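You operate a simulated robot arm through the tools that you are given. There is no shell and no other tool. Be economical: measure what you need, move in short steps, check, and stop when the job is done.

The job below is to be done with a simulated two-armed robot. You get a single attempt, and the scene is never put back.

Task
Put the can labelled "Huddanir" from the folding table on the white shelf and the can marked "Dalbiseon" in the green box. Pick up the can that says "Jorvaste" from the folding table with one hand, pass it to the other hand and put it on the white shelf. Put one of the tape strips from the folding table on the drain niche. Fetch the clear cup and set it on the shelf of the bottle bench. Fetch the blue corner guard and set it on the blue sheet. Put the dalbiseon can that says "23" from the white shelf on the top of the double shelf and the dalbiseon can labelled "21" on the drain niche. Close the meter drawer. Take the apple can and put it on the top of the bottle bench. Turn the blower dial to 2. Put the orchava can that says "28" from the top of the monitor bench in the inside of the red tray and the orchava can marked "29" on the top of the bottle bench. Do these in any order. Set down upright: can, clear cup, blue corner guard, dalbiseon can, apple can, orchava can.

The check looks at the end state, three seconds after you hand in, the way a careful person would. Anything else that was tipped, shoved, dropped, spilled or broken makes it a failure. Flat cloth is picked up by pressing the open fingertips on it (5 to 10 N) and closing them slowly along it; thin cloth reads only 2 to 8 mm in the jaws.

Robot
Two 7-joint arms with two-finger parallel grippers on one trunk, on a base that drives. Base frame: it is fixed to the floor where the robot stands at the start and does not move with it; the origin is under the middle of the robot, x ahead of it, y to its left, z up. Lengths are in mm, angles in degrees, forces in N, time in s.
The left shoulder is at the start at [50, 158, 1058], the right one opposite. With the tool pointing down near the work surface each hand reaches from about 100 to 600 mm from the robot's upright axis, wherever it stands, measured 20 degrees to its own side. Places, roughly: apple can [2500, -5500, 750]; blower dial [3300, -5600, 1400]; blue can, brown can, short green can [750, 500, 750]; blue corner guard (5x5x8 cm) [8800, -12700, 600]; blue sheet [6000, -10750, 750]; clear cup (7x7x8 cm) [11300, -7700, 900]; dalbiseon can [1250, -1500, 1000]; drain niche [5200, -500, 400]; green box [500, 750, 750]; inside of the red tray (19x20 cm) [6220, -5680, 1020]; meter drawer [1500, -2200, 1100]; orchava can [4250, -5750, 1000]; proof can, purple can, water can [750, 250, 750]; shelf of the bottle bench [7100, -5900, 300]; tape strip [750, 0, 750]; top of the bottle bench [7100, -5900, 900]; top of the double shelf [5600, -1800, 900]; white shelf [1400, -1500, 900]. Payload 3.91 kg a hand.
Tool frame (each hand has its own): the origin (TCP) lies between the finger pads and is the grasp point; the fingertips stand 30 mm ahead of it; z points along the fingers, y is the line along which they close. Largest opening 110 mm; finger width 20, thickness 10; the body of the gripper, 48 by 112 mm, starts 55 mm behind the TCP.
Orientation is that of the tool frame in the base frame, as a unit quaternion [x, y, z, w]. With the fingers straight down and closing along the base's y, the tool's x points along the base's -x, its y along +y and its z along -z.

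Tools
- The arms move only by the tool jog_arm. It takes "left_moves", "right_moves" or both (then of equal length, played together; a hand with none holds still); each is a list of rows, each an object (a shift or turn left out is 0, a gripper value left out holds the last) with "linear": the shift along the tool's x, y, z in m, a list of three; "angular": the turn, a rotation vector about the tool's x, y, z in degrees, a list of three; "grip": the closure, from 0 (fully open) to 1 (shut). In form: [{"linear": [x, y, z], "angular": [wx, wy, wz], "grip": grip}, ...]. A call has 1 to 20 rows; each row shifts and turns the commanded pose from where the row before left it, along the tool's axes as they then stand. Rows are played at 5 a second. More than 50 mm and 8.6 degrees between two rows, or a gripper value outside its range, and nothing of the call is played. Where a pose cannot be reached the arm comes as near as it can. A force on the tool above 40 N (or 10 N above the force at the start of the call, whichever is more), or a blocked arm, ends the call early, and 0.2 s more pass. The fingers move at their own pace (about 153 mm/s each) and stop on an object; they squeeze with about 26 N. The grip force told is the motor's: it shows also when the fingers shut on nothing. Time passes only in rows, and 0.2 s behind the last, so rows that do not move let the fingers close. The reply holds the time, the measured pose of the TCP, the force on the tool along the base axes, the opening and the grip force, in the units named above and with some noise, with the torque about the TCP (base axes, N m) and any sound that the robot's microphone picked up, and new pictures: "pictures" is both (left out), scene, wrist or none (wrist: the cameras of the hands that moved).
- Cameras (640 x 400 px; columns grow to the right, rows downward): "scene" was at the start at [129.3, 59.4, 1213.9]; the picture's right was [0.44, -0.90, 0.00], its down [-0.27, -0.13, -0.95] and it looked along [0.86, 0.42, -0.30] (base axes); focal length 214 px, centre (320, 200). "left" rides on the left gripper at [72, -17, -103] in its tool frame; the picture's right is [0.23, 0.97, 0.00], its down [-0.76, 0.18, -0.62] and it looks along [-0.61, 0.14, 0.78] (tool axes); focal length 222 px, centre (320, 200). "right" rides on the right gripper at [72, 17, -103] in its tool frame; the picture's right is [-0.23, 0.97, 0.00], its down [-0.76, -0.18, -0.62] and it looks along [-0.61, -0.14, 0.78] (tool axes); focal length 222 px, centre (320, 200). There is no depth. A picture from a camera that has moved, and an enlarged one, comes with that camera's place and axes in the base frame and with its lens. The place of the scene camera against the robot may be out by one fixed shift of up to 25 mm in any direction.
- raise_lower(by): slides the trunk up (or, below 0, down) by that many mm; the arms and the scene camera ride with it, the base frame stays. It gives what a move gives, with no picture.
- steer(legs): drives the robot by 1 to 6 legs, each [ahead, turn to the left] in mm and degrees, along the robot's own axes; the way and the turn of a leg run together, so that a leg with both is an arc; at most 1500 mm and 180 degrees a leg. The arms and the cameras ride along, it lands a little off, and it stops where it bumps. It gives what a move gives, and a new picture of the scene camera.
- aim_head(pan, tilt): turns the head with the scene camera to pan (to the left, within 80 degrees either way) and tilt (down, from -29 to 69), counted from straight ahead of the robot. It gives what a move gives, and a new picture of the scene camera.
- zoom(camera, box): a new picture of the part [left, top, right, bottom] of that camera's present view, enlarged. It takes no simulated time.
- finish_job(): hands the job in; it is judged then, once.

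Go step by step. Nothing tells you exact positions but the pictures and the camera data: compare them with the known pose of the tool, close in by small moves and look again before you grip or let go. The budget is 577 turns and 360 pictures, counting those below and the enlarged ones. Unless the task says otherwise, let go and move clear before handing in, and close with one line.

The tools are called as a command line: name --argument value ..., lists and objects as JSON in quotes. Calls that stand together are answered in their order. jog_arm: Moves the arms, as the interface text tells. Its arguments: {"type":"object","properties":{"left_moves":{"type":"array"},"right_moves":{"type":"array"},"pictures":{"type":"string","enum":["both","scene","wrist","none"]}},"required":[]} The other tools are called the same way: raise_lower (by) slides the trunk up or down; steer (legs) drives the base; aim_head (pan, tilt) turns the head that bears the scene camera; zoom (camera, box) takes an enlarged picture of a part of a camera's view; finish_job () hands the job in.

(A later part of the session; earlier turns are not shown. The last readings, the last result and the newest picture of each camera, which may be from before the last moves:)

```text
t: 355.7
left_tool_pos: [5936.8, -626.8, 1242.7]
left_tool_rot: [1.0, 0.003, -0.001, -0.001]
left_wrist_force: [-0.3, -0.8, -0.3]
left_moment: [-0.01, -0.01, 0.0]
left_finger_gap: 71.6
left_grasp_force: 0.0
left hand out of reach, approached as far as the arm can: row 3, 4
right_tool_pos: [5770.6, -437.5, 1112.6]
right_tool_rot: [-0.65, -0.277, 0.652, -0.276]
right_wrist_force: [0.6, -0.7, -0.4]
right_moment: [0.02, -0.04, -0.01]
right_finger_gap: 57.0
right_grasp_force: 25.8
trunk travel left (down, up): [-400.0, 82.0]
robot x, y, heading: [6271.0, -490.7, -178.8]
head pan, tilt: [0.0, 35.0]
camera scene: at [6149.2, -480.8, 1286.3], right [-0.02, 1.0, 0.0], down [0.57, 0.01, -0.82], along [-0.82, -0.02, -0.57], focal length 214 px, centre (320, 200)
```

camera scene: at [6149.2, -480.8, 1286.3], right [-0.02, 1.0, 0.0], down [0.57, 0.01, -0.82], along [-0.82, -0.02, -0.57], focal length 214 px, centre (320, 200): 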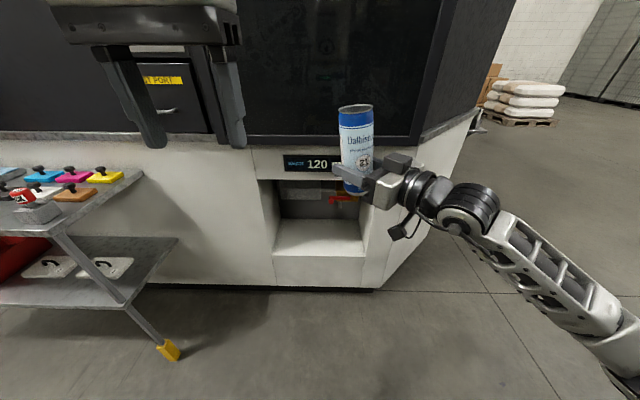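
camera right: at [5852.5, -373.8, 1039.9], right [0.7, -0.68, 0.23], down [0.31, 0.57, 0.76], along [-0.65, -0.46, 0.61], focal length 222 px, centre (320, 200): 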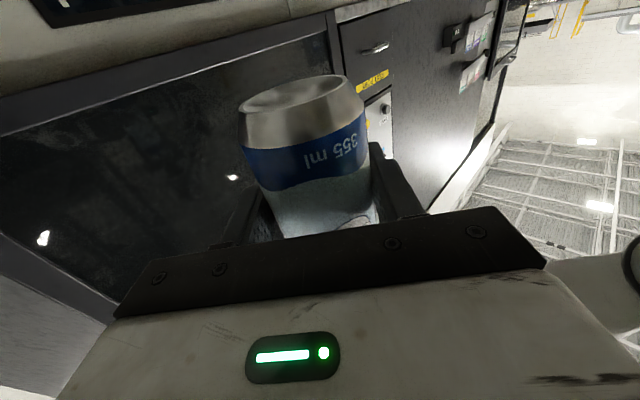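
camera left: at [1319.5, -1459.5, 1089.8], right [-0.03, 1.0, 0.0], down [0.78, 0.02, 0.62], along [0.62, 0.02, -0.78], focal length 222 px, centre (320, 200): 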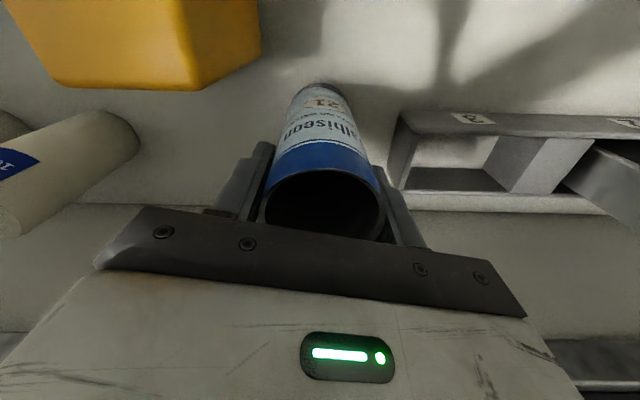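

jog_arm --right_moves '[{"angular": [7.7, 0, 0]}, {"angular": [7.7, 0, 0]}, {"angular": [7.7, 0, 0]}, {"angular": [7.7, 0, 0]}, {"angular": [7.7, 0, 0]}, {"angular": [7.5, 0, 0]}]' --pictures "none"

raise_lower --by -400

aim_head --pan 0 --tilt 25

```text
t: 357.1
left_tool_pos: [5936.9, -626.2, 1243.4]
left_tool_rot: [1.0, 0.001, -0.001, -0.001]
left_wrist_force: [-0.3, 0.0, 0.0]
left_moment: [-0.01, 0.04, -0.01]
left_finger_gap: 71.5
left_grasp_force: 0.0
right_tool_pos: [5770.9, -436.5, 1111.4]
right_tool_rot: [-0.682, -0.187, 0.682, -0.187]
right_wrist_force: [-0.2, -0.6, -0.7]
right_moment: [0.02, -0.01, 0.01]
right_finger_gap: 56.5
right_grasp_force: 25.7
right hand out of reach, approached as far as the arm can: row 3, 4, 5, 6
trunk travel left (down, up): [-400.0, 82.0]
robot x, y, heading: [6269.4, -491.2, -178.4]
head pan, tilt: [0.0, 35.0]
```

```text
t: 360.9
left_tool_pos: [5935.4, -625.9, 843.6]
left_tool_rot: [1.0, 0.001, -0.001, -0.001]
left_wrist_force: [0.1, 0.3, 0.1]
left_moment: [0.0, -0.04, 0.02]
left_finger_gap: 71.7
left_grasp_force: 0.1
right_tool_pos: [5771.4, -435.8, 711.0]
right_tool_rot: [0.682, 0.187, -0.682, 0.187]
right_wrist_force: [-0.5, 0.3, 0.1]
right_moment: [-0.03, 0.0, 0.01]
right_finger_gap: 55.8
right_grasp_force: 26.0
trunk travel left (down, up): [0.0, 482.0]
robot x, y, heading: [6271.1, -495.2, -178.6]
head pan, tilt: [0.0, 35.0]
```

```text
t: 361.7
left_tool_pos: [5936.7, -625.8, 844.5]
left_tool_rot: [1.0, 0.001, -0.001, -0.001]
left_wrist_force: [0.3, 0.1, 0.4]
left_moment: [0.01, 0.02, -0.02]
left_finger_gap: 71.8
left_grasp_force: 0.1
right_tool_pos: [5771.1, -436.3, 711.7]
right_tool_rot: [-0.682, -0.186, 0.683, -0.186]
right_wrist_force: [0.1, 0.2, 0.6]
right_moment: [-0.02, 0.01, -0.02]
right_finger_gap: 55.8
right_grasp_force: 26.0
trunk travel left (down, up): [0.0, 482.0]
robot x, y, heading: [6275.3, -497.6, -178.8]
head pan, tilt: [0.0, 25.0]
camera scene: at [6144.6, -480.3, 902.0], right [-0.02, 1.0, 0.0], down [0.42, 0.01, -0.91], along [-0.91, -0.02, -0.42], focal length 214 px, centre (320, 200)
```

scene: 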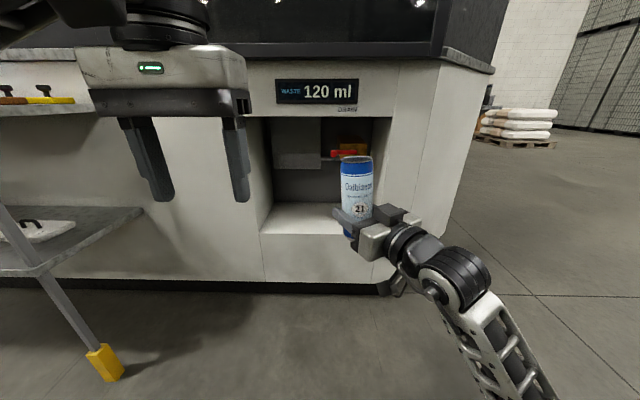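

Niche floor is about z≈390, front edge x≈5380. I drive closer and lower the can.

steer --legs '[[280, 0]]'

jog_arm --right_moves '[{"linear": [0.04, 0, 0]}, {"linear": [0.04, 0, 0]}, {"linear": [0.04, 0, 0]}, {"linear": [0.04, 0, 0]}, {"linear": [0.04, 0, 0]}]' --pictures "both"

```text
t: 363.7
left_tool_pos: [5643.5, -631.8, 843.2]
left_tool_rot: [1.0, 0.001, -0.001, -0.001]
left_wrist_force: [1.1, -0.3, -0.5]
left_moment: [0.0, -0.02, 0.04]
left_finger_gap: 71.5
left_grasp_force: 0.2
right_tool_pos: [5479.6, -443.1, 710.4]
right_tool_rot: [-0.681, -0.186, 0.683, -0.187]
right_wrist_force: [0.0, 0.6, 0.2]
right_moment: [0.0, 0.02, -0.01]
right_finger_gap: 55.8
right_grasp_force: 26.3
trunk travel left (down, up): [0.0, 482.0]
robot x, y, heading: [5978.4, -499.5, -178.6]
head pan, tilt: [0.0, 25.0]
camera scene: at [5852.6, -486.9, 902.0], right [-0.02, 1.0, 0.0], down [0.42, 0.01, -0.91], along [-0.91, -0.02, -0.42], focal length 214 px, centre (320, 200)
```

scene: 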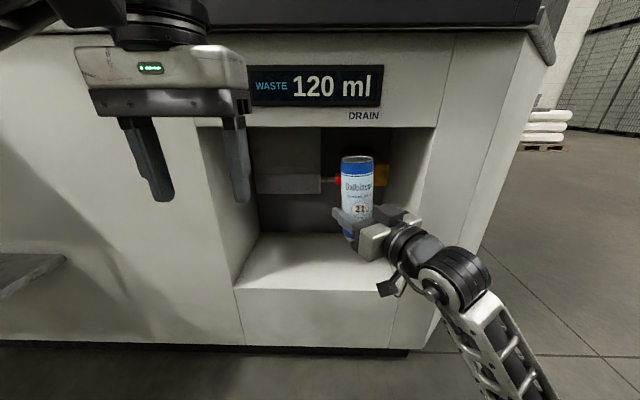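

```text
t: 364.9
left_tool_pos: [5643.6, -632.9, 842.7]
left_tool_rot: [1.0, 0.001, 0.0, -0.001]
left_wrist_force: [-0.7, -0.1, -0.5]
left_moment: [-0.01, 0.03, 0.03]
left_finger_gap: 71.7
left_grasp_force: 0.0
right_tool_pos: [5466.1, -419.6, 518.2]
right_tool_rot: [0.682, 0.188, -0.681, 0.19]
right_wrist_force: [0.1, 0.5, 0.2]
right_moment: [-0.01, 0.02, -0.02]
right_finger_gap: 55.7
right_grasp_force: 26.6
right hand out of reach, approached as far as the arm can: row 2, 3, 4, 5
trunk travel left (down, up): [0.0, 482.0]
robot x, y, heading: [5980.2, -503.0, -179.1]
head pan, tilt: [0.0, 25.0]
camera scene: at [5852.6, -486.9, 902.1], right [-0.02, 1.0, 0.0], down [0.42, 0.01, -0.91], along [-0.91, -0.02, -0.42], focal length 214 px, centre (320, 200)
camera right: at [5563.1, -379.9, 446.6], right [0.5, -0.83, 0.23], down [0.44, 0.48, 0.76], along [-0.74, -0.28, 0.61], focal length 222 px, centre (320, 200)
```

scene: 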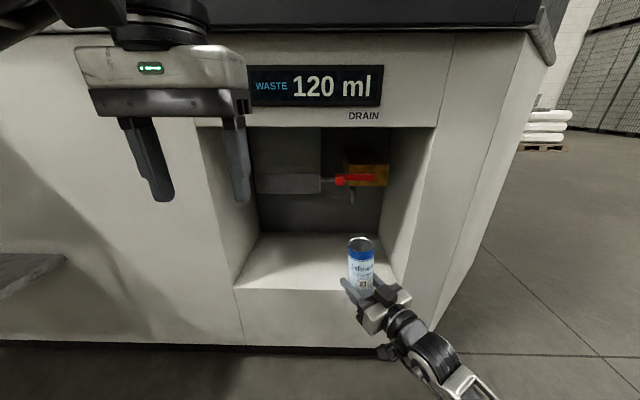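
right: 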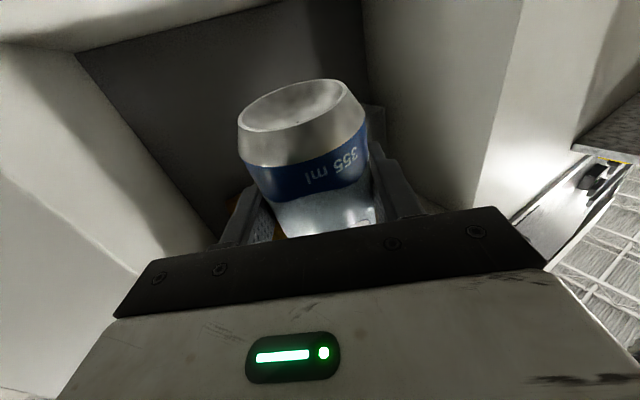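

jog_arm --right_moves '[{"linear": [0, -0.005, 0.04]}, {"linear": [0, -0.005, 0.04]}, {"linear": [0, -0.005, 0.04]}, {"linear": [0.015, 0, 0.023]}, {"linear": [0.015, 0, 0]}]' --pictures "both"

```text
t: 366.1
left_tool_pos: [5644.2, -632.1, 843.1]
left_tool_rot: [1.0, 0.0, -0.001, -0.001]
left_wrist_force: [1.0, 0.1, 0.4]
left_moment: [0.02, 0.01, 0.03]
left_finger_gap: 71.5
left_grasp_force: 0.1
right_tool_pos: [5336.7, -480.2, 486.8]
right_tool_rot: [-0.682, -0.185, 0.683, -0.185]
right_wrist_force: [0.2, 0.2, -0.7]
right_moment: [0.0, -0.01, 0.0]
right_finger_gap: 55.7
right_grasp_force: 26.2
trunk travel left (down, up): [0.0, 482.0]
robot x, y, heading: [5978.8, -502.5, -178.7]
head pan, tilt: [0.0, 25.0]
camera scene: at [5852.6, -486.9, 902.0], right [-0.02, 1.0, 0.0], down [0.42, 0.01, -0.91], along [-0.91, -0.02, -0.42], focal length 214 px, centre (320, 200)
camera right: at [5434.5, -441.1, 414.7], right [0.5, -0.84, 0.23], down [0.45, 0.47, 0.76], along [-0.74, -0.27, 0.61], focal length 222 px, centre (320, 200)
```

scene: 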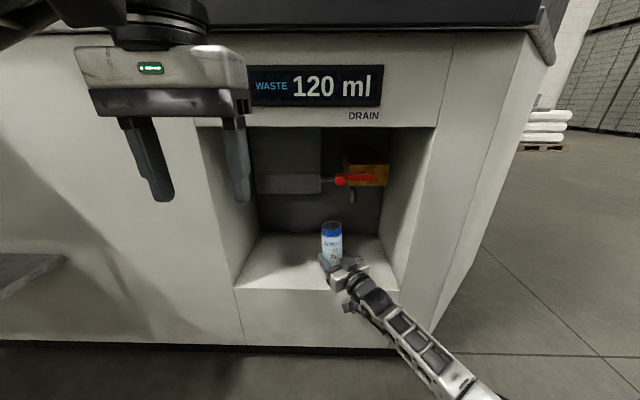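
right: 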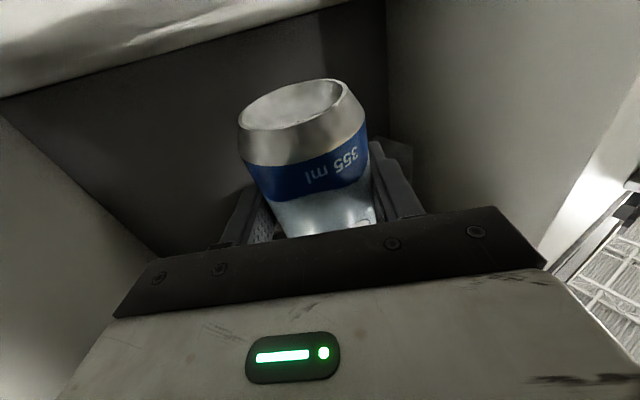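

jog_arm --right_moves '[{"linear": [0.01, 0, 0]}, {"linear": [0.004, 0, 0]}, {"linear": [0.003, 0, 0]}, {"linear": [0.003, 0, 0]}, {}]' --pictures "none"

```text
t: 367.3
left_tool_pos: [5643.1, -632.6, 843.7]
left_tool_rot: [1.0, 0.001, -0.001, -0.002]
left_wrist_force: [-0.6, -0.3, 0.2]
left_moment: [-0.03, 0.04, -0.01]
left_finger_gap: 71.4
left_grasp_force: 0.1
right_tool_pos: [5336.9, -479.2, 466.9]
right_tool_rot: [0.682, 0.185, -0.682, 0.185]
right_wrist_force: [0.3, -0.6, 0.3]
right_moment: [0.0, 0.02, 0.01]
right_finger_gap: 55.4
right_grasp_force: 26.2
trunk travel left (down, up): [0.0, 482.0]
robot x, y, heading: [5980.3, -498.9, -178.5]
head pan, tilt: [0.0, 25.0]
```

jog_arm --right_moves '[{"linear": [0.003, 0, 0]}, {"linear": [0.003, 0, 0]}, {"linear": [0.003, 0, 0]}, {"linear": [0.003, 0, 0]}, {}]' --pictures "wrist"

```text
t: 368.5
left_tool_pos: [5644.3, -632.7, 843.0]
left_tool_rot: [1.0, 0.001, -0.001, -0.001]
left_wrist_force: [0.0, 0.2, -0.1]
left_moment: [0.07, 0.0, 0.0]
left_finger_gap: 71.3
left_grasp_force: 0.0
right_tool_pos: [5335.6, -479.9, 453.3]
right_tool_rot: [-0.681, -0.186, 0.683, -0.186]
right_wrist_force: [-0.3, 1.0, 0.8]
right_moment: [0.01, 0.01, 0.03]
right_finger_gap: 55.6
right_grasp_force: 26.3
trunk travel left (down, up): [0.0, 482.0]
robot x, y, heading: [5981.2, -497.7, -178.8]
head pan, tilt: [0.0, 25.0]
camera right: at [5433.4, -441.0, 382.2], right [0.49, -0.84, 0.23], down [0.45, 0.47, 0.76], along [-0.74, -0.27, 0.61], focal length 222 px, centre (320, 200)
```

right: 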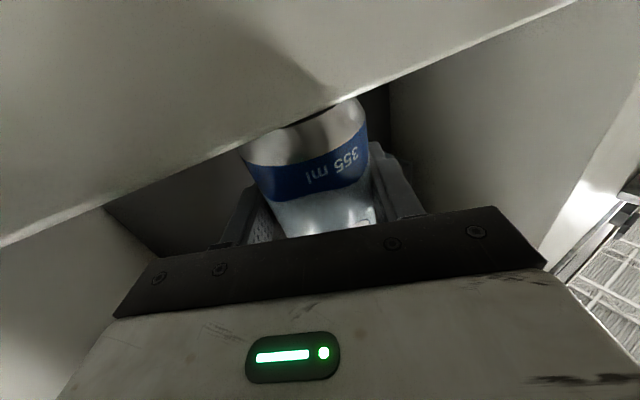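

jog_arm --right_moves '[{"linear": [0.003, 0, 0]}, {"linear": [0.003, 0, 0]}, {"linear": [0.003, 0, 0]}, {}]' --pictures "none"

```text
t: 369.5
left_tool_pos: [5644.7, -632.0, 844.7]
left_tool_rot: [1.0, 0.0, -0.002, 0.0]
left_wrist_force: [0.1, 0.4, 0.4]
left_moment: [0.04, 0.03, 0.02]
left_finger_gap: 71.4
left_grasp_force: 0.1
right_tool_pos: [5336.8, -479.4, 452.6]
right_tool_rot: [-0.679, -0.185, 0.686, -0.186]
right_wrist_force: [-0.4, 2.5, 19.1]
right_moment: [-0.06, 0.27, -0.08]
right_finger_gap: 55.4
right_grasp_force: 26.1
trunk travel left (down, up): [0.0, 482.0]
robot x, y, heading: [5982.1, -501.4, -178.8]
head pan, tilt: [0.0, 25.0]
```

Contact. Release, then retract backward along the fingers.

jog_arm --right_moves '[{"linear": [-0.003, 0, 0]}, {"grip": 0.3}, {}, {}, {"linear": [0, 0, -0.04]}, {"linear": [0, 0, -0.04]}, {"linear": [0, 0, -0.04]}]' --pictures "scene"

```text
t: 371.1
left_tool_pos: [5643.1, -632.6, 842.7]
left_tool_rot: [1.0, 0.0, -0.001, -0.001]
left_wrist_force: [0.0, -0.3, 0.0]
left_moment: [0.0, -0.02, 0.04]
left_finger_gap: 71.6
left_grasp_force: 0.1
right_tool_pos: [5438.8, -418.7, 449.1]
right_tool_rot: [-0.682, -0.187, 0.682, -0.188]
right_wrist_force: [0.2, 1.7, -0.3]
right_moment: [0.02, 0.01, -0.02]
right_finger_gap: 77.0
right_grasp_force: 0.0
trunk travel left (down, up): [0.0, 482.0]
robot x, y, heading: [5982.4, -499.1, -178.7]
head pan, tilt: [0.0, 25.0]
camera scene: at [5852.6, -486.9, 902.0], right [-0.02, 1.0, 0.0], down [0.42, 0.01, -0.91], along [-0.91, -0.02, -0.42], focal length 214 px, centre (320, 200)
```

scene: 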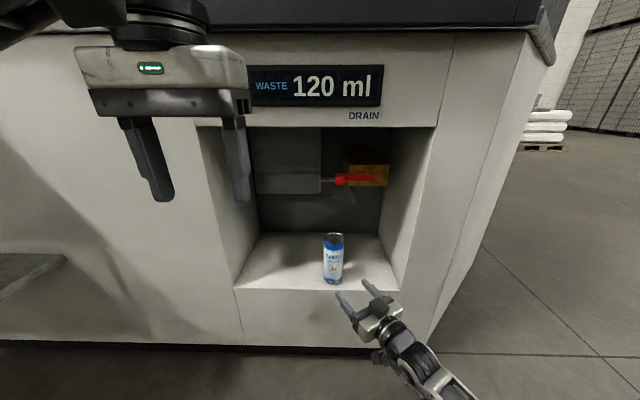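

Can 21 stands upright in the niche. I back away, raise the trunk and restore the right hand to pointing down.

steer --legs '[[-350, 0]]'

raise_lower --by 300

jog_arm --right_moves '[{"linear": [-0.05, 0, 0]}, {"linear": [-0.05, 0, 0]}, {"linear": [-0.05, 0, 0]}, {"angular": [0, 8.2, 0]}, {"angular": [0, 8.2, 0]}, {"angular": [0, 8.2, 0]}, {"angular": [0, 8.2, 0]}, {"angular": [0, 8.2, 0]}, {"angular": [0, 8.2, 0]}, {"angular": [0, 8.2, 0]}, {"angular": [0, 8.2, 0]}, {"angular": [0, 8.2, 0]}, {"angular": [0, 8.2, 0]}, {"angular": [0, 8, 0]}, {"angular": [0, 0, 8]}, {"angular": [0, 0, 8]}, {"angular": [0, 0, 8]}, {"angular": [0, 0, 6]}]' --pictures "none"

```text
t: 373.3
left_tool_pos: [5992.1, -624.5, 843.3]
left_tool_rot: [1.0, 0.001, -0.001, -0.001]
left_wrist_force: [-0.2, 0.1, -0.4]
left_moment: [0.01, 0.03, 0.03]
left_finger_gap: 71.5
left_grasp_force: 0.1
right_tool_pos: [5786.9, -410.8, 449.8]
right_tool_rot: [-0.682, -0.185, 0.682, -0.187]
right_wrist_force: [-0.2, -0.9, -0.2]
right_moment: [0.03, 0.04, -0.03]
right_finger_gap: 76.9
right_grasp_force: 0.1
trunk travel left (down, up): [0.0, 482.0]
robot x, y, heading: [6327.0, -496.8, -179.0]
head pan, tilt: [0.0, 25.0]
camera scene: at [6201.3, -479.1, 902.0], right [-0.02, 1.0, 0.0], down [0.42, 0.01, -0.91], along [-0.91, -0.02, -0.42], focal length 214 px, centre (320, 200)
```

scene: 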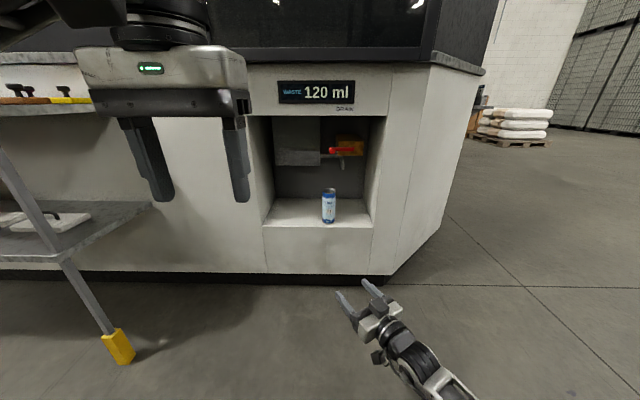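

```text
t: 376.3
left_tool_pos: [5992.5, -624.7, 1143.6]
left_tool_rot: [1.0, 0.0, -0.001, -0.001]
left_wrist_force: [-0.8, 0.5, 0.3]
left_moment: [0.05, 0.0, 0.0]
left_finger_gap: 71.4
left_grasp_force: 0.0
right_tool_pos: [5788.1, -409.3, 749.6]
right_tool_rot: [-0.682, -0.186, 0.682, -0.188]
right_wrist_force: [0.1, -0.3, -0.4]
right_moment: [0.0, 0.03, 0.01]
right_finger_gap: 77.0
right_grasp_force: 0.1
trunk travel left (down, up): [-300.0, 182.0]
robot x, y, heading: [6326.1, -497.4, -179.1]
head pan, tilt: [0.0, 25.0]
```

```text
t: 380.1
left_tool_pos: [5993.6, -624.3, 1143.5]
left_tool_rot: [1.0, 0.0, 0.0, -0.001]
left_wrist_force: [0.2, -0.1, 0.2]
left_moment: [0.0, 0.02, -0.04]
left_finger_gap: 71.6
left_grasp_force: 0.1
right_tool_pos: [5787.4, -410.6, 898.7]
right_tool_rot: [1.0, 0.003, 0.0, 0.001]
right_wrist_force: [0.3, -0.6, -0.5]
right_moment: [-0.02, -0.03, 0.03]
right_finger_gap: 76.8
right_grasp_force: 0.0
trunk travel left (down, up): [-300.0, 182.0]
robot x, y, heading: [6332.1, -495.6, -178.8]
head pan, tilt: [0.0, 25.0]
```

jog_arm --right_moves '[{"linear": [0.02, 0, -0.045]}, {"linear": [0.02, 0, -0.045]}, {"linear": [0.02, 0, -0.045]}, {"linear": [0.02, 0, -0.045]}]' --pictures "none"

steer --legs '[[0, -90], [1500, 0], [200, 0], [0, 90]]'

aim_head --pan 0 --tilt 10

```text
t: 381.1
left_tool_pos: [5993.6, -623.4, 1144.6]
left_tool_rot: [1.0, 0.0, -0.001, -0.001]
left_wrist_force: [-1.0, -0.4, 0.9]
left_moment: [-0.01, 0.03, -0.01]
left_finger_gap: 71.6
left_grasp_force: 0.1
right_tool_pos: [5869.6, -407.7, 1080.0]
right_tool_rot: [1.0, 0.006, 0.0, 0.001]
right_wrist_force: [0.0, 0.1, 0.0]
right_moment: [0.0, 0.05, 0.0]
right_finger_gap: 77.2
right_grasp_force: 0.0
trunk travel left (down, up): [-300.0, 182.0]
robot x, y, heading: [6330.1, -493.7, -178.6]
head pan, tilt: [0.0, 25.0]
```

```text
t: 397.2
left_tool_pos: [5921.7, 1045.6, 1143.4]
left_tool_rot: [1.0, 0.004, -0.001, -0.001]
left_wrist_force: [-0.2, -0.7, -0.5]
left_moment: [-0.03, 0.01, -0.01]
left_finger_gap: 71.5
left_grasp_force: 0.0
right_tool_pos: [5796.9, 1261.6, 1079.0]
right_tool_rot: [1.0, 0.009, 0.0, 0.0]
right_wrist_force: [0.2, 0.7, 0.2]
right_moment: [0.0, -0.04, 0.0]
right_finger_gap: 77.1
right_grasp_force: 0.0
trunk travel left (down, up): [-300.0, 182.0]
robot x, y, heading: [6260.2, 1180.2, -178.2]
head pan, tilt: [0.0, 25.0]
camera scene: at [6130.9, 1192.5, 1202.0], right [-0.03, 1.0, 0.0], down [0.42, 0.01, -0.91], along [-0.91, -0.03, -0.42], focal length 214 px, centre (320, 200)
```

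scene: 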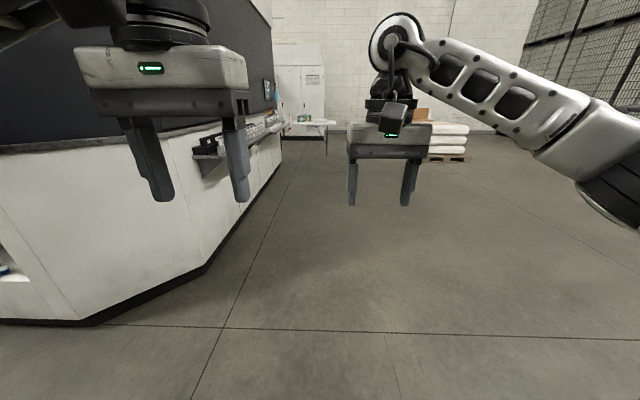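

```text
t: 398.0
left_tool_pos: [5923.6, 1046.9, 1143.5]
left_tool_rot: [1.0, 0.005, -0.001, -0.001]
left_wrist_force: [0.1, -0.2, -0.1]
left_moment: [0.03, 0.02, 0.03]
left_finger_gap: 71.4
left_grasp_force: 0.1
right_tool_pos: [5796.4, 1261.7, 1080.4]
right_tool_rot: [1.0, 0.009, 0.0, 0.001]
right_wrist_force: [-0.2, 0.7, -0.6]
right_moment: [0.05, -0.01, -0.02]
right_finger_gap: 77.1
right_grasp_force: 0.0
trunk travel left (down, up): [-300.0, 182.0]
robot x, y, heading: [6260.6, 1176.6, -178.4]
head pan, tilt: [0.0, 10.0]
camera scene: at [6130.0, 1192.6, 1226.3], right [-0.03, 1.0, 0.0], down [0.17, 0.01, -0.98], along [-0.98, -0.03, -0.17], focal length 214 px, centre (320, 200)
```

scene: 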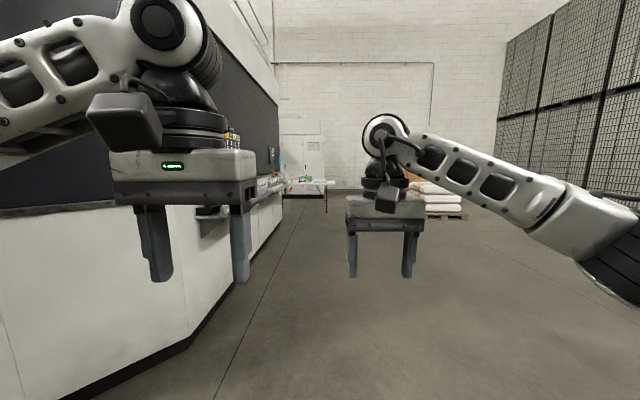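

steer --legs '[[0, -10], [1500, 0], [1500, 0], [1500, 0], [800, 0], [0, 9]]'

```text
t: 424.6
left_tool_pos: [717.1, 1929.9, 1144.2]
left_tool_rot: [1.0, -0.024, -0.001, -0.001]
left_wrist_force: [-0.2, 0.0, 0.9]
left_moment: [-0.01, -0.01, -0.03]
left_finger_gap: 71.5
left_grasp_force: 0.1
right_tool_pos: [602.8, 2153.5, 1079.6]
right_tool_rot: [1.0, -0.019, -0.001, 0.001]
right_wrist_force: [0.1, -0.8, 0.2]
right_moment: [-0.01, 0.0, 0.01]
right_finger_gap: 77.1
right_grasp_force: 0.0
trunk travel left (down, up): [-300.0, 182.0]
robot x, y, heading: [1057.3, 2041.9, 178.5]
head pan, tilt: [0.0, 10.0]
camera scene: at [931.5, 2065.0, 1226.4], right [0.03, 1.0, 0.0], down [0.17, 0.0, -0.98], along [-0.98, 0.03, -0.17], focal length 214 px, centre (320, 200)
```

scene: 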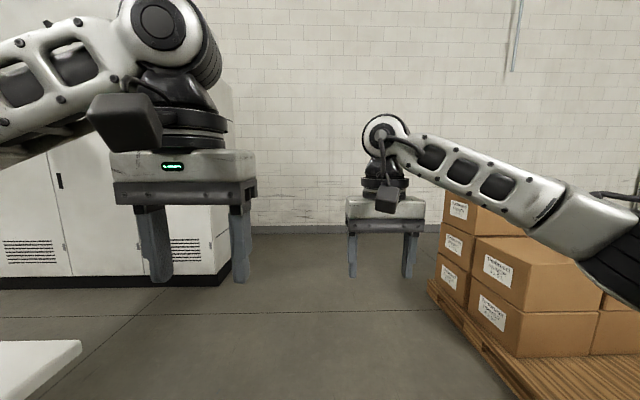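

steer --legs '[[1300, 0], [0, 91.5], [1100, 0], [900, 0], [0, 90]]'

aim_head --pan 0 --tilt 35

```text
t: 448.3
left_tool_pos: [56.0, 159.6, 1143.9]
left_tool_rot: [0.058, 0.998, 0.0, 0.001]
left_wrist_force: [-1.0, 0.3, -0.3]
left_moment: [-0.02, 0.0, -0.02]
left_finger_gap: 71.7
left_grasp_force: 0.0
right_tool_pos: [155.0, -70.3, 1079.6]
right_tool_rot: [0.054, 0.999, 0.002, 0.0]
right_wrist_force: [0.5, -0.3, -0.6]
right_moment: [-0.01, 0.0, -0.01]
right_finger_gap: 76.9
right_grasp_force: 0.0
trunk travel left (down, up): [-300.0, 182.0]
robot x, y, heading: [-293.0, 68.3, -5.6]
head pan, tilt: [0.0, 10.0]
camera scene: at [-153.9, 75.4, 1226.4], right [-0.1, -1.0, 0.0], down [-0.17, 0.02, -0.98], along [0.98, -0.09, -0.17], focal length 214 px, centre (320, 200)
```

scene: 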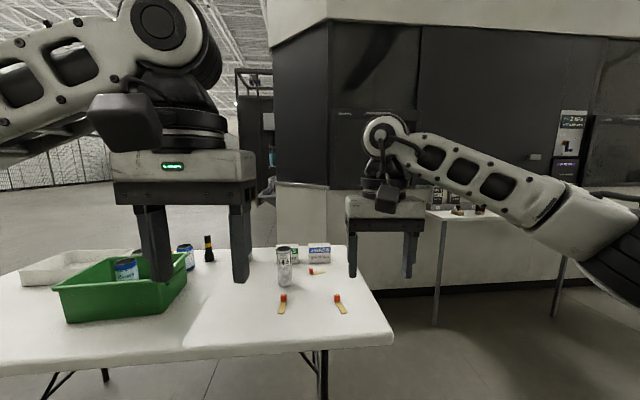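

```text
t: 449.1
left_tool_pos: [57.2, 159.1, 1142.9]
left_tool_rot: [0.058, 0.998, -0.001, 0.001]
left_wrist_force: [0.1, -0.1, 0.5]
left_moment: [-0.01, -0.01, 0.02]
left_finger_gap: 71.6
left_grasp_force: 0.1
right_tool_pos: [155.8, -70.6, 1078.7]
right_tool_rot: [0.053, 0.999, 0.0, 0.0]
right_wrist_force: [0.1, 0.2, 1.4]
right_moment: [0.01, 0.01, -0.01]
right_finger_gap: 77.1
right_grasp_force: 0.2
trunk travel left (down, up): [-300.0, 182.0]
robot x, y, heading: [-290.0, 71.5, -5.5]
head pan, tilt: [0.0, 35.0]
camera scene: at [-158.8, 75.8, 1186.3], right [-0.1, -1.0, 0.0], down [-0.57, 0.05, -0.82], along [0.82, -0.08, -0.57], focal length 214 px, centre (320, 200)
```

scene: 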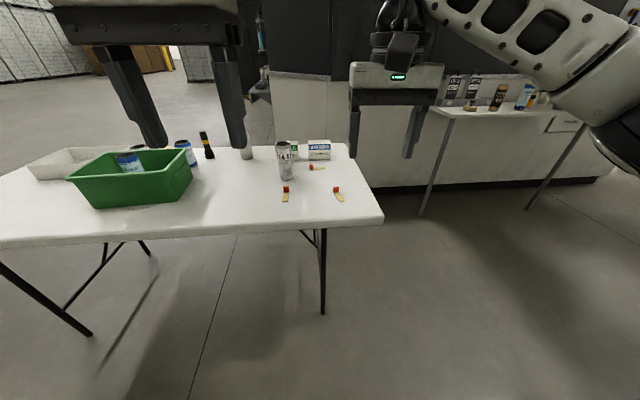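

steer --legs '[[0, 12.5], [320, 0], [0, -7]]'

jog_arm --right_moves '[{"linear": [0, 0, 0.05], "grip": 0.2}, {"linear": [0, 0, 0.05]}, {"linear": [0, 0, 0.05]}]' --pictures "both"

```text
t: 452.6
left_tool_pos: [361.1, 229.8, 1142.7]
left_tool_rot: [0.01, 1.0, 0.0, 0.001]
left_wrist_force: [0.2, 0.1, 0.5]
left_moment: [0.03, -0.03, 0.0]
left_finger_gap: 71.4
left_grasp_force: 0.0
right_tool_pos: [481.3, 10.0, 1079.8]
right_tool_rot: [0.005, 1.0, 0.001, 0.0]
right_wrist_force: [-0.2, -1.0, -0.4]
right_moment: [-0.01, -0.01, -0.01]
right_finger_gap: 76.9
right_grasp_force: 0.0
trunk travel left (down, up): [-300.0, 182.0]
robot x, y, heading: [23.5, 103.8, -0.1]
head pan, tilt: [0.0, 35.0]
camera scene: at [156.4, 125.6, 1186.3], right [0.0, -1.0, 0.0], down [-0.57, 0.0, -0.82], along [0.82, 0.0, -0.57], focal length 214 px, centre (320, 200)
```

scene: 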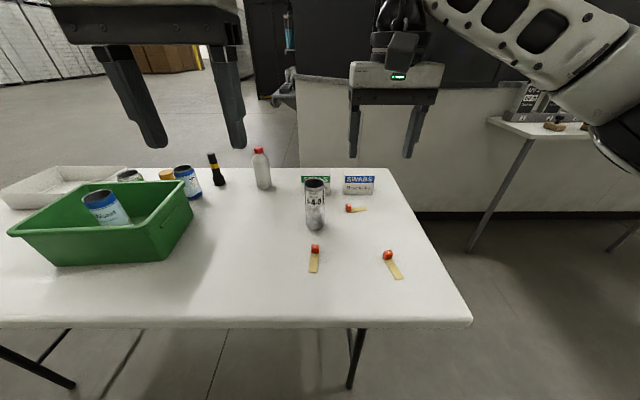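

```text
t: 453.4
left_tool_pos: [362.4, 229.8, 1143.2]
left_tool_rot: [0.011, 1.0, -0.001, 0.001]
left_wrist_force: [1.0, -0.9, -0.6]
left_moment: [-0.02, 0.01, -0.04]
left_finger_gap: 71.4
left_grasp_force: 0.0
right_tool_pos: [479.8, 11.2, 930.7]
right_tool_rot: [0.006, 1.0, 0.0, 0.0]
right_wrist_force: [-0.5, 0.4, 0.3]
right_moment: [0.02, 0.04, 0.02]
right_finger_gap: 88.0
right_grasp_force: 0.1
trunk travel left (down, up): [-300.0, 182.0]
robot x, y, heading: [22.9, 108.5, -0.3]
head pan, tilt: [0.0, 35.0]
camera scene: at [156.5, 125.9, 1186.3], right [0.0, -1.0, 0.0], down [-0.57, 0.0, -0.82], along [0.82, 0.0, -0.57], focal length 214 px, centre (320, 200)
camera right: at [406.1, 30.2, 1034.1], right [0.24, 0.97, 0.0], down [0.76, -0.19, 0.62], along [0.61, -0.15, -0.78], focal length 222 px, centre (320, 200)
```

scene: 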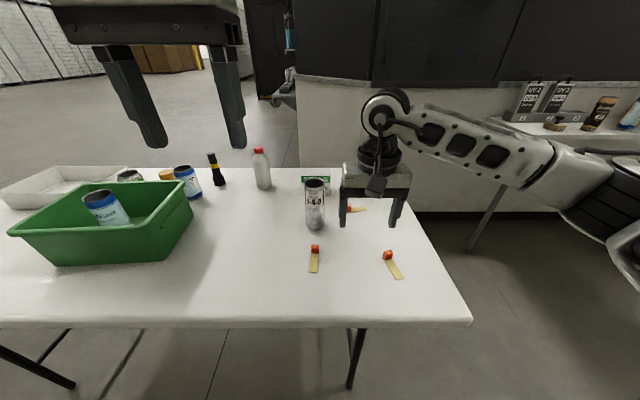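
right: 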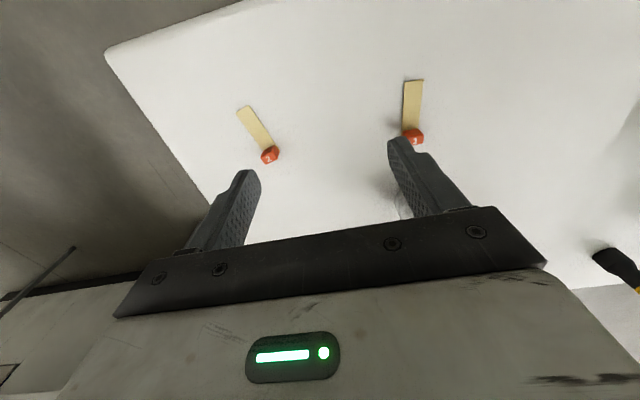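

Tape B's red tab is at about [529, -71]. I move over it with slight yaw and lower for a closer look.

jog_arm --right_moves '[{"linear": [-0.025, -0.041, 0]}, {"linear": [-0.024, -0.041, 0]}, {"angular": [0, 0, -8.5], "grip": 0.5}, {"linear": [0, 0, 0.045]}, {"linear": [0, 0, 0.045]}]' --pictures "wrist"

```text
t: 454.6
left_tool_pos: [361.1, 230.3, 1143.4]
left_tool_rot: [0.011, 1.0, -0.001, 0.002]
left_wrist_force: [0.0, -0.6, -0.1]
left_moment: [-0.01, 0.06, 0.0]
left_finger_gap: 71.5
left_grasp_force: 0.0
right_tool_pos: [528.2, -69.6, 838.8]
right_tool_rot: [-0.069, 0.998, 0.001, 0.0]
right_wrist_force: [-0.5, -0.1, -0.9]
right_moment: [-0.01, -0.04, -0.01]
right_finger_gap: 54.9
right_grasp_force: 0.1
trunk travel left (down, up): [-300.0, 182.0]
robot x, y, heading: [26.0, 109.0, 0.2]
head pan, tilt: [0.0, 35.0]
camera right: at [454.1, -63.7, 942.4], right [0.09, 1.0, 0.0], down [0.78, -0.07, 0.62], along [0.62, -0.06, -0.78], focal length 222 px, centre (320, 200)
```

right: 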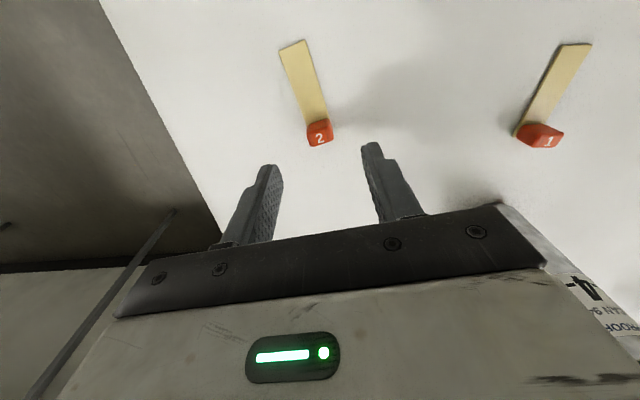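

jog_arm --right_moves '[{"linear": [0, 0, 0.03]}, {"linear": [0, 0, 0.025]}, {"linear": [0, 0, 0.005]}]' --pictures "wrist"

```text
t: 455.4
left_tool_pos: [361.2, 228.7, 1143.8]
left_tool_rot: [0.01, 1.0, -0.001, 0.0]
left_wrist_force: [-0.1, 0.7, -0.5]
left_moment: [-0.01, 0.0, -0.02]
left_finger_gap: 71.5
left_grasp_force: 0.0
right_tool_pos: [531.2, -70.7, 778.6]
right_tool_rot: [-0.069, 0.998, 0.001, 0.0]
right_wrist_force: [0.2, 0.4, 0.1]
right_moment: [0.02, 0.01, -0.01]
right_finger_gap: 55.2
right_grasp_force: 0.1
trunk travel left (down, up): [-300.0, 182.0]
robot x, y, heading: [24.9, 112.3, 0.0]
head pan, tilt: [0.0, 35.0]
camera right: at [454.8, -64.0, 882.4], right [0.09, 1.0, 0.0], down [0.78, -0.07, 0.62], along [0.62, -0.06, -0.78], focal length 222 px, centre (320, 200)
```

right: 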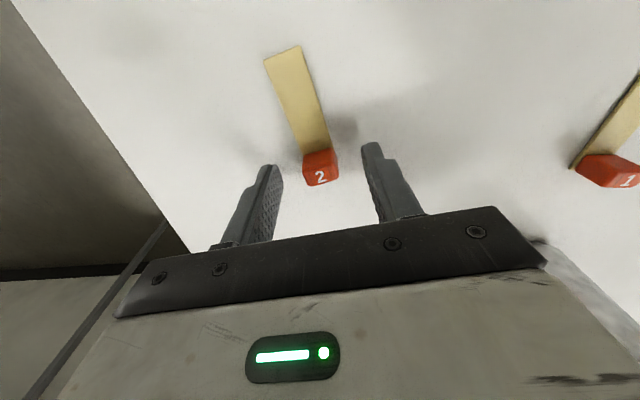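

jog_arm --right_moves '[{"linear": [0, 0, 0.004]}, {"grip": 1}, {}, {}, {"linear": [0, 0, -0.02]}, {"linear": [0, 0, -0.05]}, {"linear": [0, 0, -0.05]}]' --pictures "wrist"

```text
t: 457.0
left_tool_pos: [361.3, 229.9, 1143.8]
left_tool_rot: [0.011, 1.0, -0.001, 0.001]
left_wrist_force: [0.9, -0.5, 0.4]
left_moment: [-0.03, 0.02, 0.01]
left_finger_gap: 71.4
left_grasp_force: 0.1
right_tool_pos: [530.7, -75.7, 893.6]
right_tool_rot: [-0.068, 0.998, 0.001, 0.0]
right_wrist_force: [-0.5, -0.9, -0.3]
right_moment: [0.04, 0.02, 0.03]
right_finger_gap: 20.5
right_grasp_force: 25.8
trunk travel left (down, up): [-300.0, 182.0]
robot x, y, heading: [22.9, 110.5, 0.0]
head pan, tilt: [0.0, 35.0]
camera right: at [455.7, -67.5, 997.6], right [0.09, 1.0, 0.0], down [0.78, -0.07, 0.62], along [0.62, -0.06, -0.78], focal length 222 px, centre (320, 200)
```

right: 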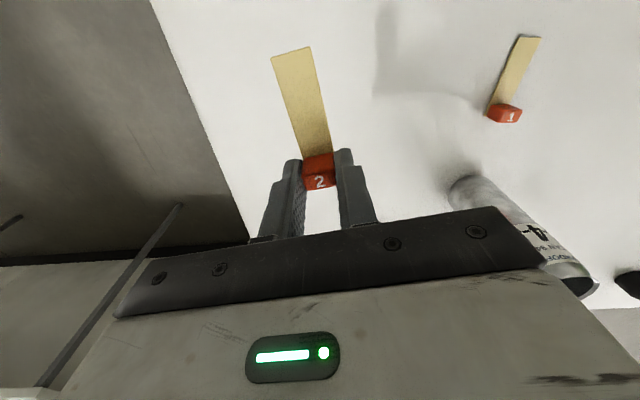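

The tape strip is gripped (20 mm). I raise it and drive back to the niche by the north route.

jog_arm --right_moves '[{"linear": [0.02, 0, -0.045]}, {"linear": [0.02, 0, -0.045]}, {"linear": [0.02, 0, -0.045]}, {"linear": [0.02, 0, -0.045]}]' --pictures "none"

steer --legs '[[-310, 0], [0, 90], [1500, 0], [450, 0], [0, -90], [1350, 0]]'

```text
t: 458.0
left_tool_pos: [361.1, 229.3, 1144.5]
left_tool_rot: [0.011, 1.0, -0.001, 0.001]
left_wrist_force: [0.1, -0.7, -1.7]
left_moment: [0.01, 0.01, -0.01]
left_finger_gap: 71.6
left_grasp_force: 0.1
right_tool_pos: [447.9, -82.9, 1073.2]
right_tool_rot: [-0.068, 0.998, 0.001, -0.001]
right_wrist_force: [-0.4, 0.6, -0.5]
right_moment: [0.0, 0.02, 0.0]
right_finger_gap: 20.5
right_grasp_force: 25.4
trunk travel left (down, up): [-300.0, 182.0]
robot x, y, heading: [26.1, 106.8, 0.1]
head pan, tilt: [0.0, 35.0]
```

```text
t: 483.4
left_tool_pos: [1365.3, 2124.1, 1143.6]
left_tool_rot: [0.028, 1.0, -0.001, 0.002]
left_wrist_force: [-0.6, -0.1, 0.4]
left_moment: [-0.01, 0.04, -0.02]
left_finger_gap: 71.7
left_grasp_force: 0.1
right_tool_pos: [1439.9, 1808.1, 1072.4]
right_tool_rot: [-0.05, 0.999, 0.0, 0.0]
right_wrist_force: [-0.2, -0.4, -0.6]
right_moment: [-0.03, -0.04, 0.04]
right_finger_gap: 20.7
right_grasp_force: 26.0
trunk travel left (down, up): [-300.0, 182.0]
robot x, y, heading: [1025.9, 2016.4, -2.0]
head pan, tilt: [0.0, 35.0]
camera scene: at [1155.4, 2028.5, 1186.2], right [-0.04, -1.0, 0.0], down [-0.57, 0.02, -0.82], along [0.82, -0.03, -0.57], focal length 214 px, centre (320, 200)
```

scene: 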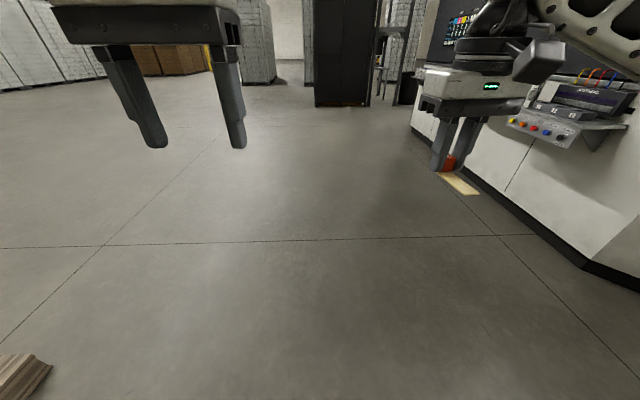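

steer --legs '[[0, -7.5], [1500, 0], [1500, 0], [1500, 0], [800, 0], [0, -78]]'

```text
t: 512.7
left_tool_pos: [6408.4, 852.6, 1142.6]
left_tool_rot: [0.684, 0.729, -0.001, 0.0]
left_wrist_force: [0.8, -0.1, 0.8]
left_moment: [0.03, 0.06, 0.01]
left_finger_gap: 71.4
left_grasp_force: 0.2
right_tool_pos: [6104.4, 739.5, 1073.2]
right_tool_rot: [0.625, 0.781, 0.001, 0.001]
right_wrist_force: [-0.6, -0.6, -0.6]
right_moment: [-0.01, -0.02, -0.02]
right_finger_gap: 20.4
right_grasp_force: 25.9
trunk travel left (down, up): [-300.0, 182.0]
robot x, y, heading: [6258.4, 1182.3, -85.4]
head pan, tilt: [0.0, 35.0]
camera scene: at [6274.8, 1070.6, 1186.3], right [-1.0, -0.08, 0.0], down [-0.05, 0.57, -0.82], along [0.07, -0.82, -0.57], focal length 214 px, centre (320, 200)
```

scene: 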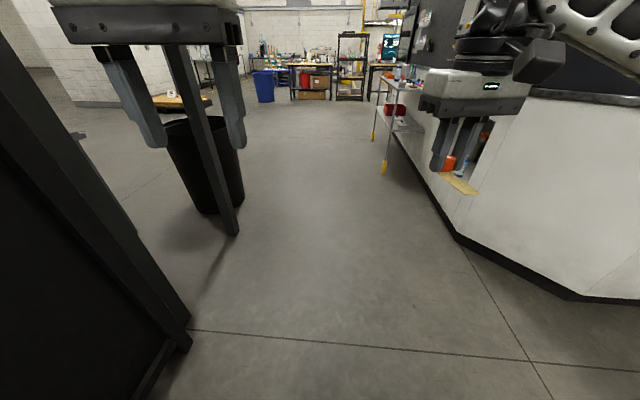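

steer --legs '[[0, -6], [1500, 0], [170, 0], [0, -89]]'

raise_lower --by -300

aim_head --pan 0 --tilt 25

```text
t: 525.4
left_tool_pos: [5850.6, -590.4, 1144.5]
left_tool_rot: [1.0, -0.023, -0.002, -0.001]
left_wrist_force: [0.2, -0.5, 0.0]
left_moment: [-0.02, 0.01, 0.02]
left_finger_gap: 71.6
left_grasp_force: 0.1
right_tool_pos: [5770.9, -274.7, 1074.0]
right_tool_rot: [0.999, 0.054, 0.0, 0.001]
right_wrist_force: [-0.8, 0.4, -0.6]
right_moment: [-0.03, -0.01, 0.01]
right_finger_gap: 20.6
right_grasp_force: 26.5
trunk travel left (down, up): [-300.0, 182.0]
robot x, y, heading: [6192.1, -480.8, 178.2]
head pan, tilt: [0.0, 35.0]
camera scene: at [6068.7, -455.2, 1186.3], right [0.03, 1.0, 0.0], down [0.57, -0.02, -0.82], along [-0.82, 0.02, -0.57], focal length 214 px, centre (320, 200)
```

scene: 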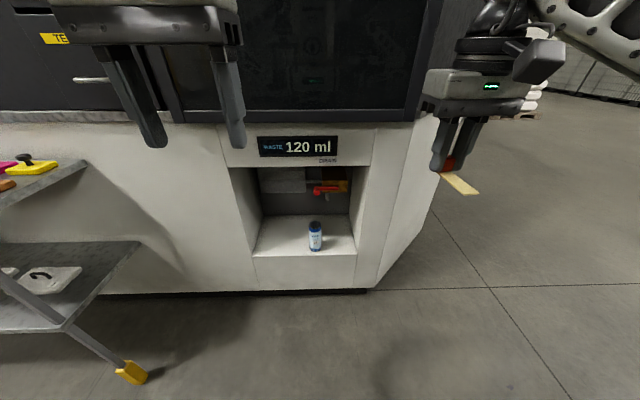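

```text
t: 528.4
left_tool_pos: [5848.7, -589.2, 843.4]
left_tool_rot: [1.0, -0.023, 0.0, -0.001]
left_wrist_force: [-0.3, -0.3, -0.1]
left_moment: [0.01, 0.0, 0.0]
left_finger_gap: 71.5
left_grasp_force: 0.1
right_tool_pos: [5771.0, -275.6, 773.6]
right_tool_rot: [0.999, 0.054, 0.0, 0.0]
right_wrist_force: [-1.1, -0.1, 0.3]
right_moment: [0.0, 0.02, 0.01]
right_finger_gap: 20.3
right_grasp_force: 25.8
trunk travel left (down, up): [0.0, 482.0]
robot x, y, heading: [6190.9, -472.3, 178.2]
head pan, tilt: [0.0, 35.0]
```

```text
t: 529.1
left_tool_pos: [5849.8, -590.2, 843.7]
left_tool_rot: [1.0, -0.023, -0.001, -0.001]
left_wrist_force: [0.8, 0.0, 0.6]
left_moment: [0.0, 0.01, -0.01]
left_finger_gap: 71.6
left_grasp_force: 0.0
right_tool_pos: [5771.1, -273.8, 772.7]
right_tool_rot: [0.998, 0.056, 0.0, 0.001]
right_wrist_force: [0.1, -0.4, -0.4]
right_moment: [-0.01, 0.01, 0.0]
right_finger_gap: 20.3
right_grasp_force: 26.0
trunk travel left (down, up): [0.0, 482.0]
robot x, y, heading: [6190.5, -480.3, 178.7]
head pan, tilt: [0.0, 25.0]
camera scene: at [6064.6, -455.1, 902.0], right [0.03, 1.0, 0.0], down [0.42, -0.01, -0.91], along [-0.91, 0.02, -0.42], focal length 214 px, centre (320, 200)
```

scene: 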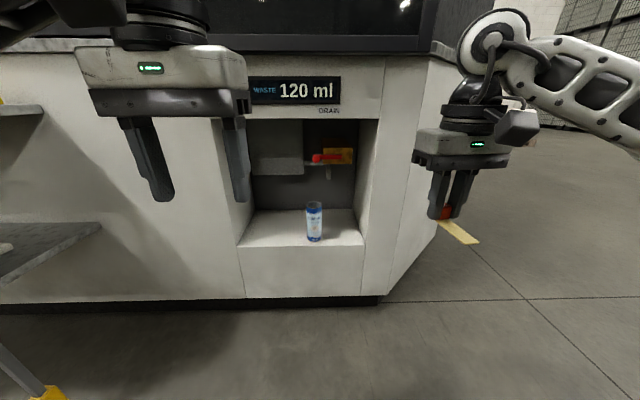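

steer --legs '[[0, 91], [270, 0], [0, -90]]'

```text
t: 538.7
left_tool_pos: [5847.5, -872.2, 844.4]
left_tool_rot: [1.0, -0.013, 0.0, -0.001]
left_wrist_force: [0.3, 0.2, -0.1]
left_moment: [0.01, -0.01, -0.01]
left_finger_gap: 71.4
left_grasp_force: 0.1
right_tool_pos: [5761.8, -557.6, 773.2]
right_tool_rot: [0.998, 0.064, 0.0, 0.001]
right_wrist_force: [-0.1, 0.7, -0.7]
right_moment: [0.04, -0.02, -0.02]
right_finger_gap: 20.6
right_grasp_force: 26.0
trunk travel left (down, up): [0.0, 482.0]
robot x, y, heading: [6186.4, -752.5, 179.5]
head pan, tilt: [0.0, 25.0]
camera scene: at [6060.3, -732.2, 902.0], right [0.01, 1.0, 0.0], down [0.42, 0.0, -0.91], along [-0.91, 0.01, -0.42], focal length 214 px, centre (320, 200)
```

scene: 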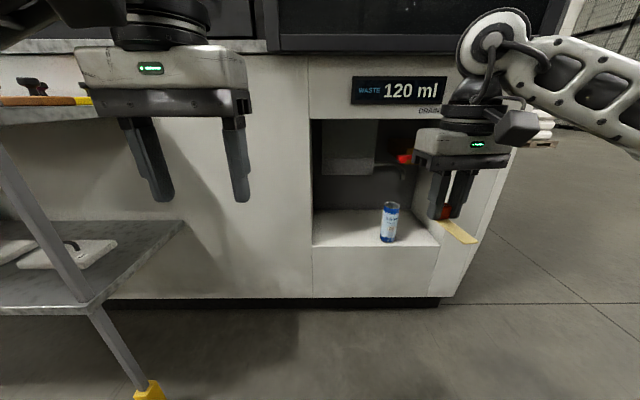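

jog_arm --right_moves '[{"linear": [0, 0, 0.045]}, {"linear": [0, 0, 0.045]}, {"linear": [0, 0, 0.045]}, {"linear": [0, 0, 0.045]}, {"linear": [0, 0, 0.045]}, {"linear": [0, 0, 0.045]}, {"linear": [0, 0, 0.03]}]' --pictures "none"

steer --legs '[[250, 0]]'

```text
t: 540.3
left_tool_pos: [5847.5, -871.1, 843.6]
left_tool_rot: [1.0, -0.013, -0.002, 0.0]
left_wrist_force: [0.5, 0.7, -1.0]
left_moment: [-0.01, 0.04, 0.0]
left_finger_gap: 71.3
left_grasp_force: 0.1
right_tool_pos: [5762.4, -559.0, 473.7]
right_tool_rot: [0.998, 0.065, 0.0, 0.0]
right_wrist_force: [0.6, 0.0, -0.8]
right_moment: [-0.01, -0.01, 0.02]
right_finger_gap: 20.2
right_grasp_force: 26.2
trunk travel left (down, up): [0.0, 482.0]
robot x, y, heading: [6185.2, -750.6, 179.7]
head pan, tilt: [0.0, 25.0]
```

```text
t: 542.2
left_tool_pos: [5591.0, -872.3, 842.5]
left_tool_rot: [1.0, -0.011, -0.001, -0.001]
left_wrist_force: [0.1, 0.5, -0.2]
left_moment: [0.03, 0.03, 0.02]
left_finger_gap: 71.6
left_grasp_force: 0.1
right_tool_pos: [5503.9, -561.7, 474.0]
right_tool_rot: [0.998, 0.068, 0.0, 0.0]
right_wrist_force: [-0.8, 0.4, -0.3]
right_moment: [0.0, -0.01, 0.03]
right_finger_gap: 20.4
right_grasp_force: 26.4
trunk travel left (down, up): [0.0, 482.0]
robot x, y, heading: [5927.9, -750.3, 180.0]
head pan, tilt: [0.0, 25.0]
camera scene: at [5802.2, -732.1, 902.0], right [0.0, 1.0, 0.0], down [0.42, 0.0, -0.91], along [-0.91, 0.0, -0.42], focal length 214 px, centre (320, 200)
```

scene: 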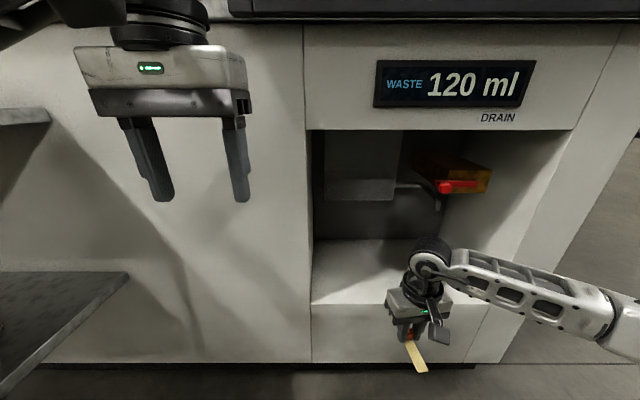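

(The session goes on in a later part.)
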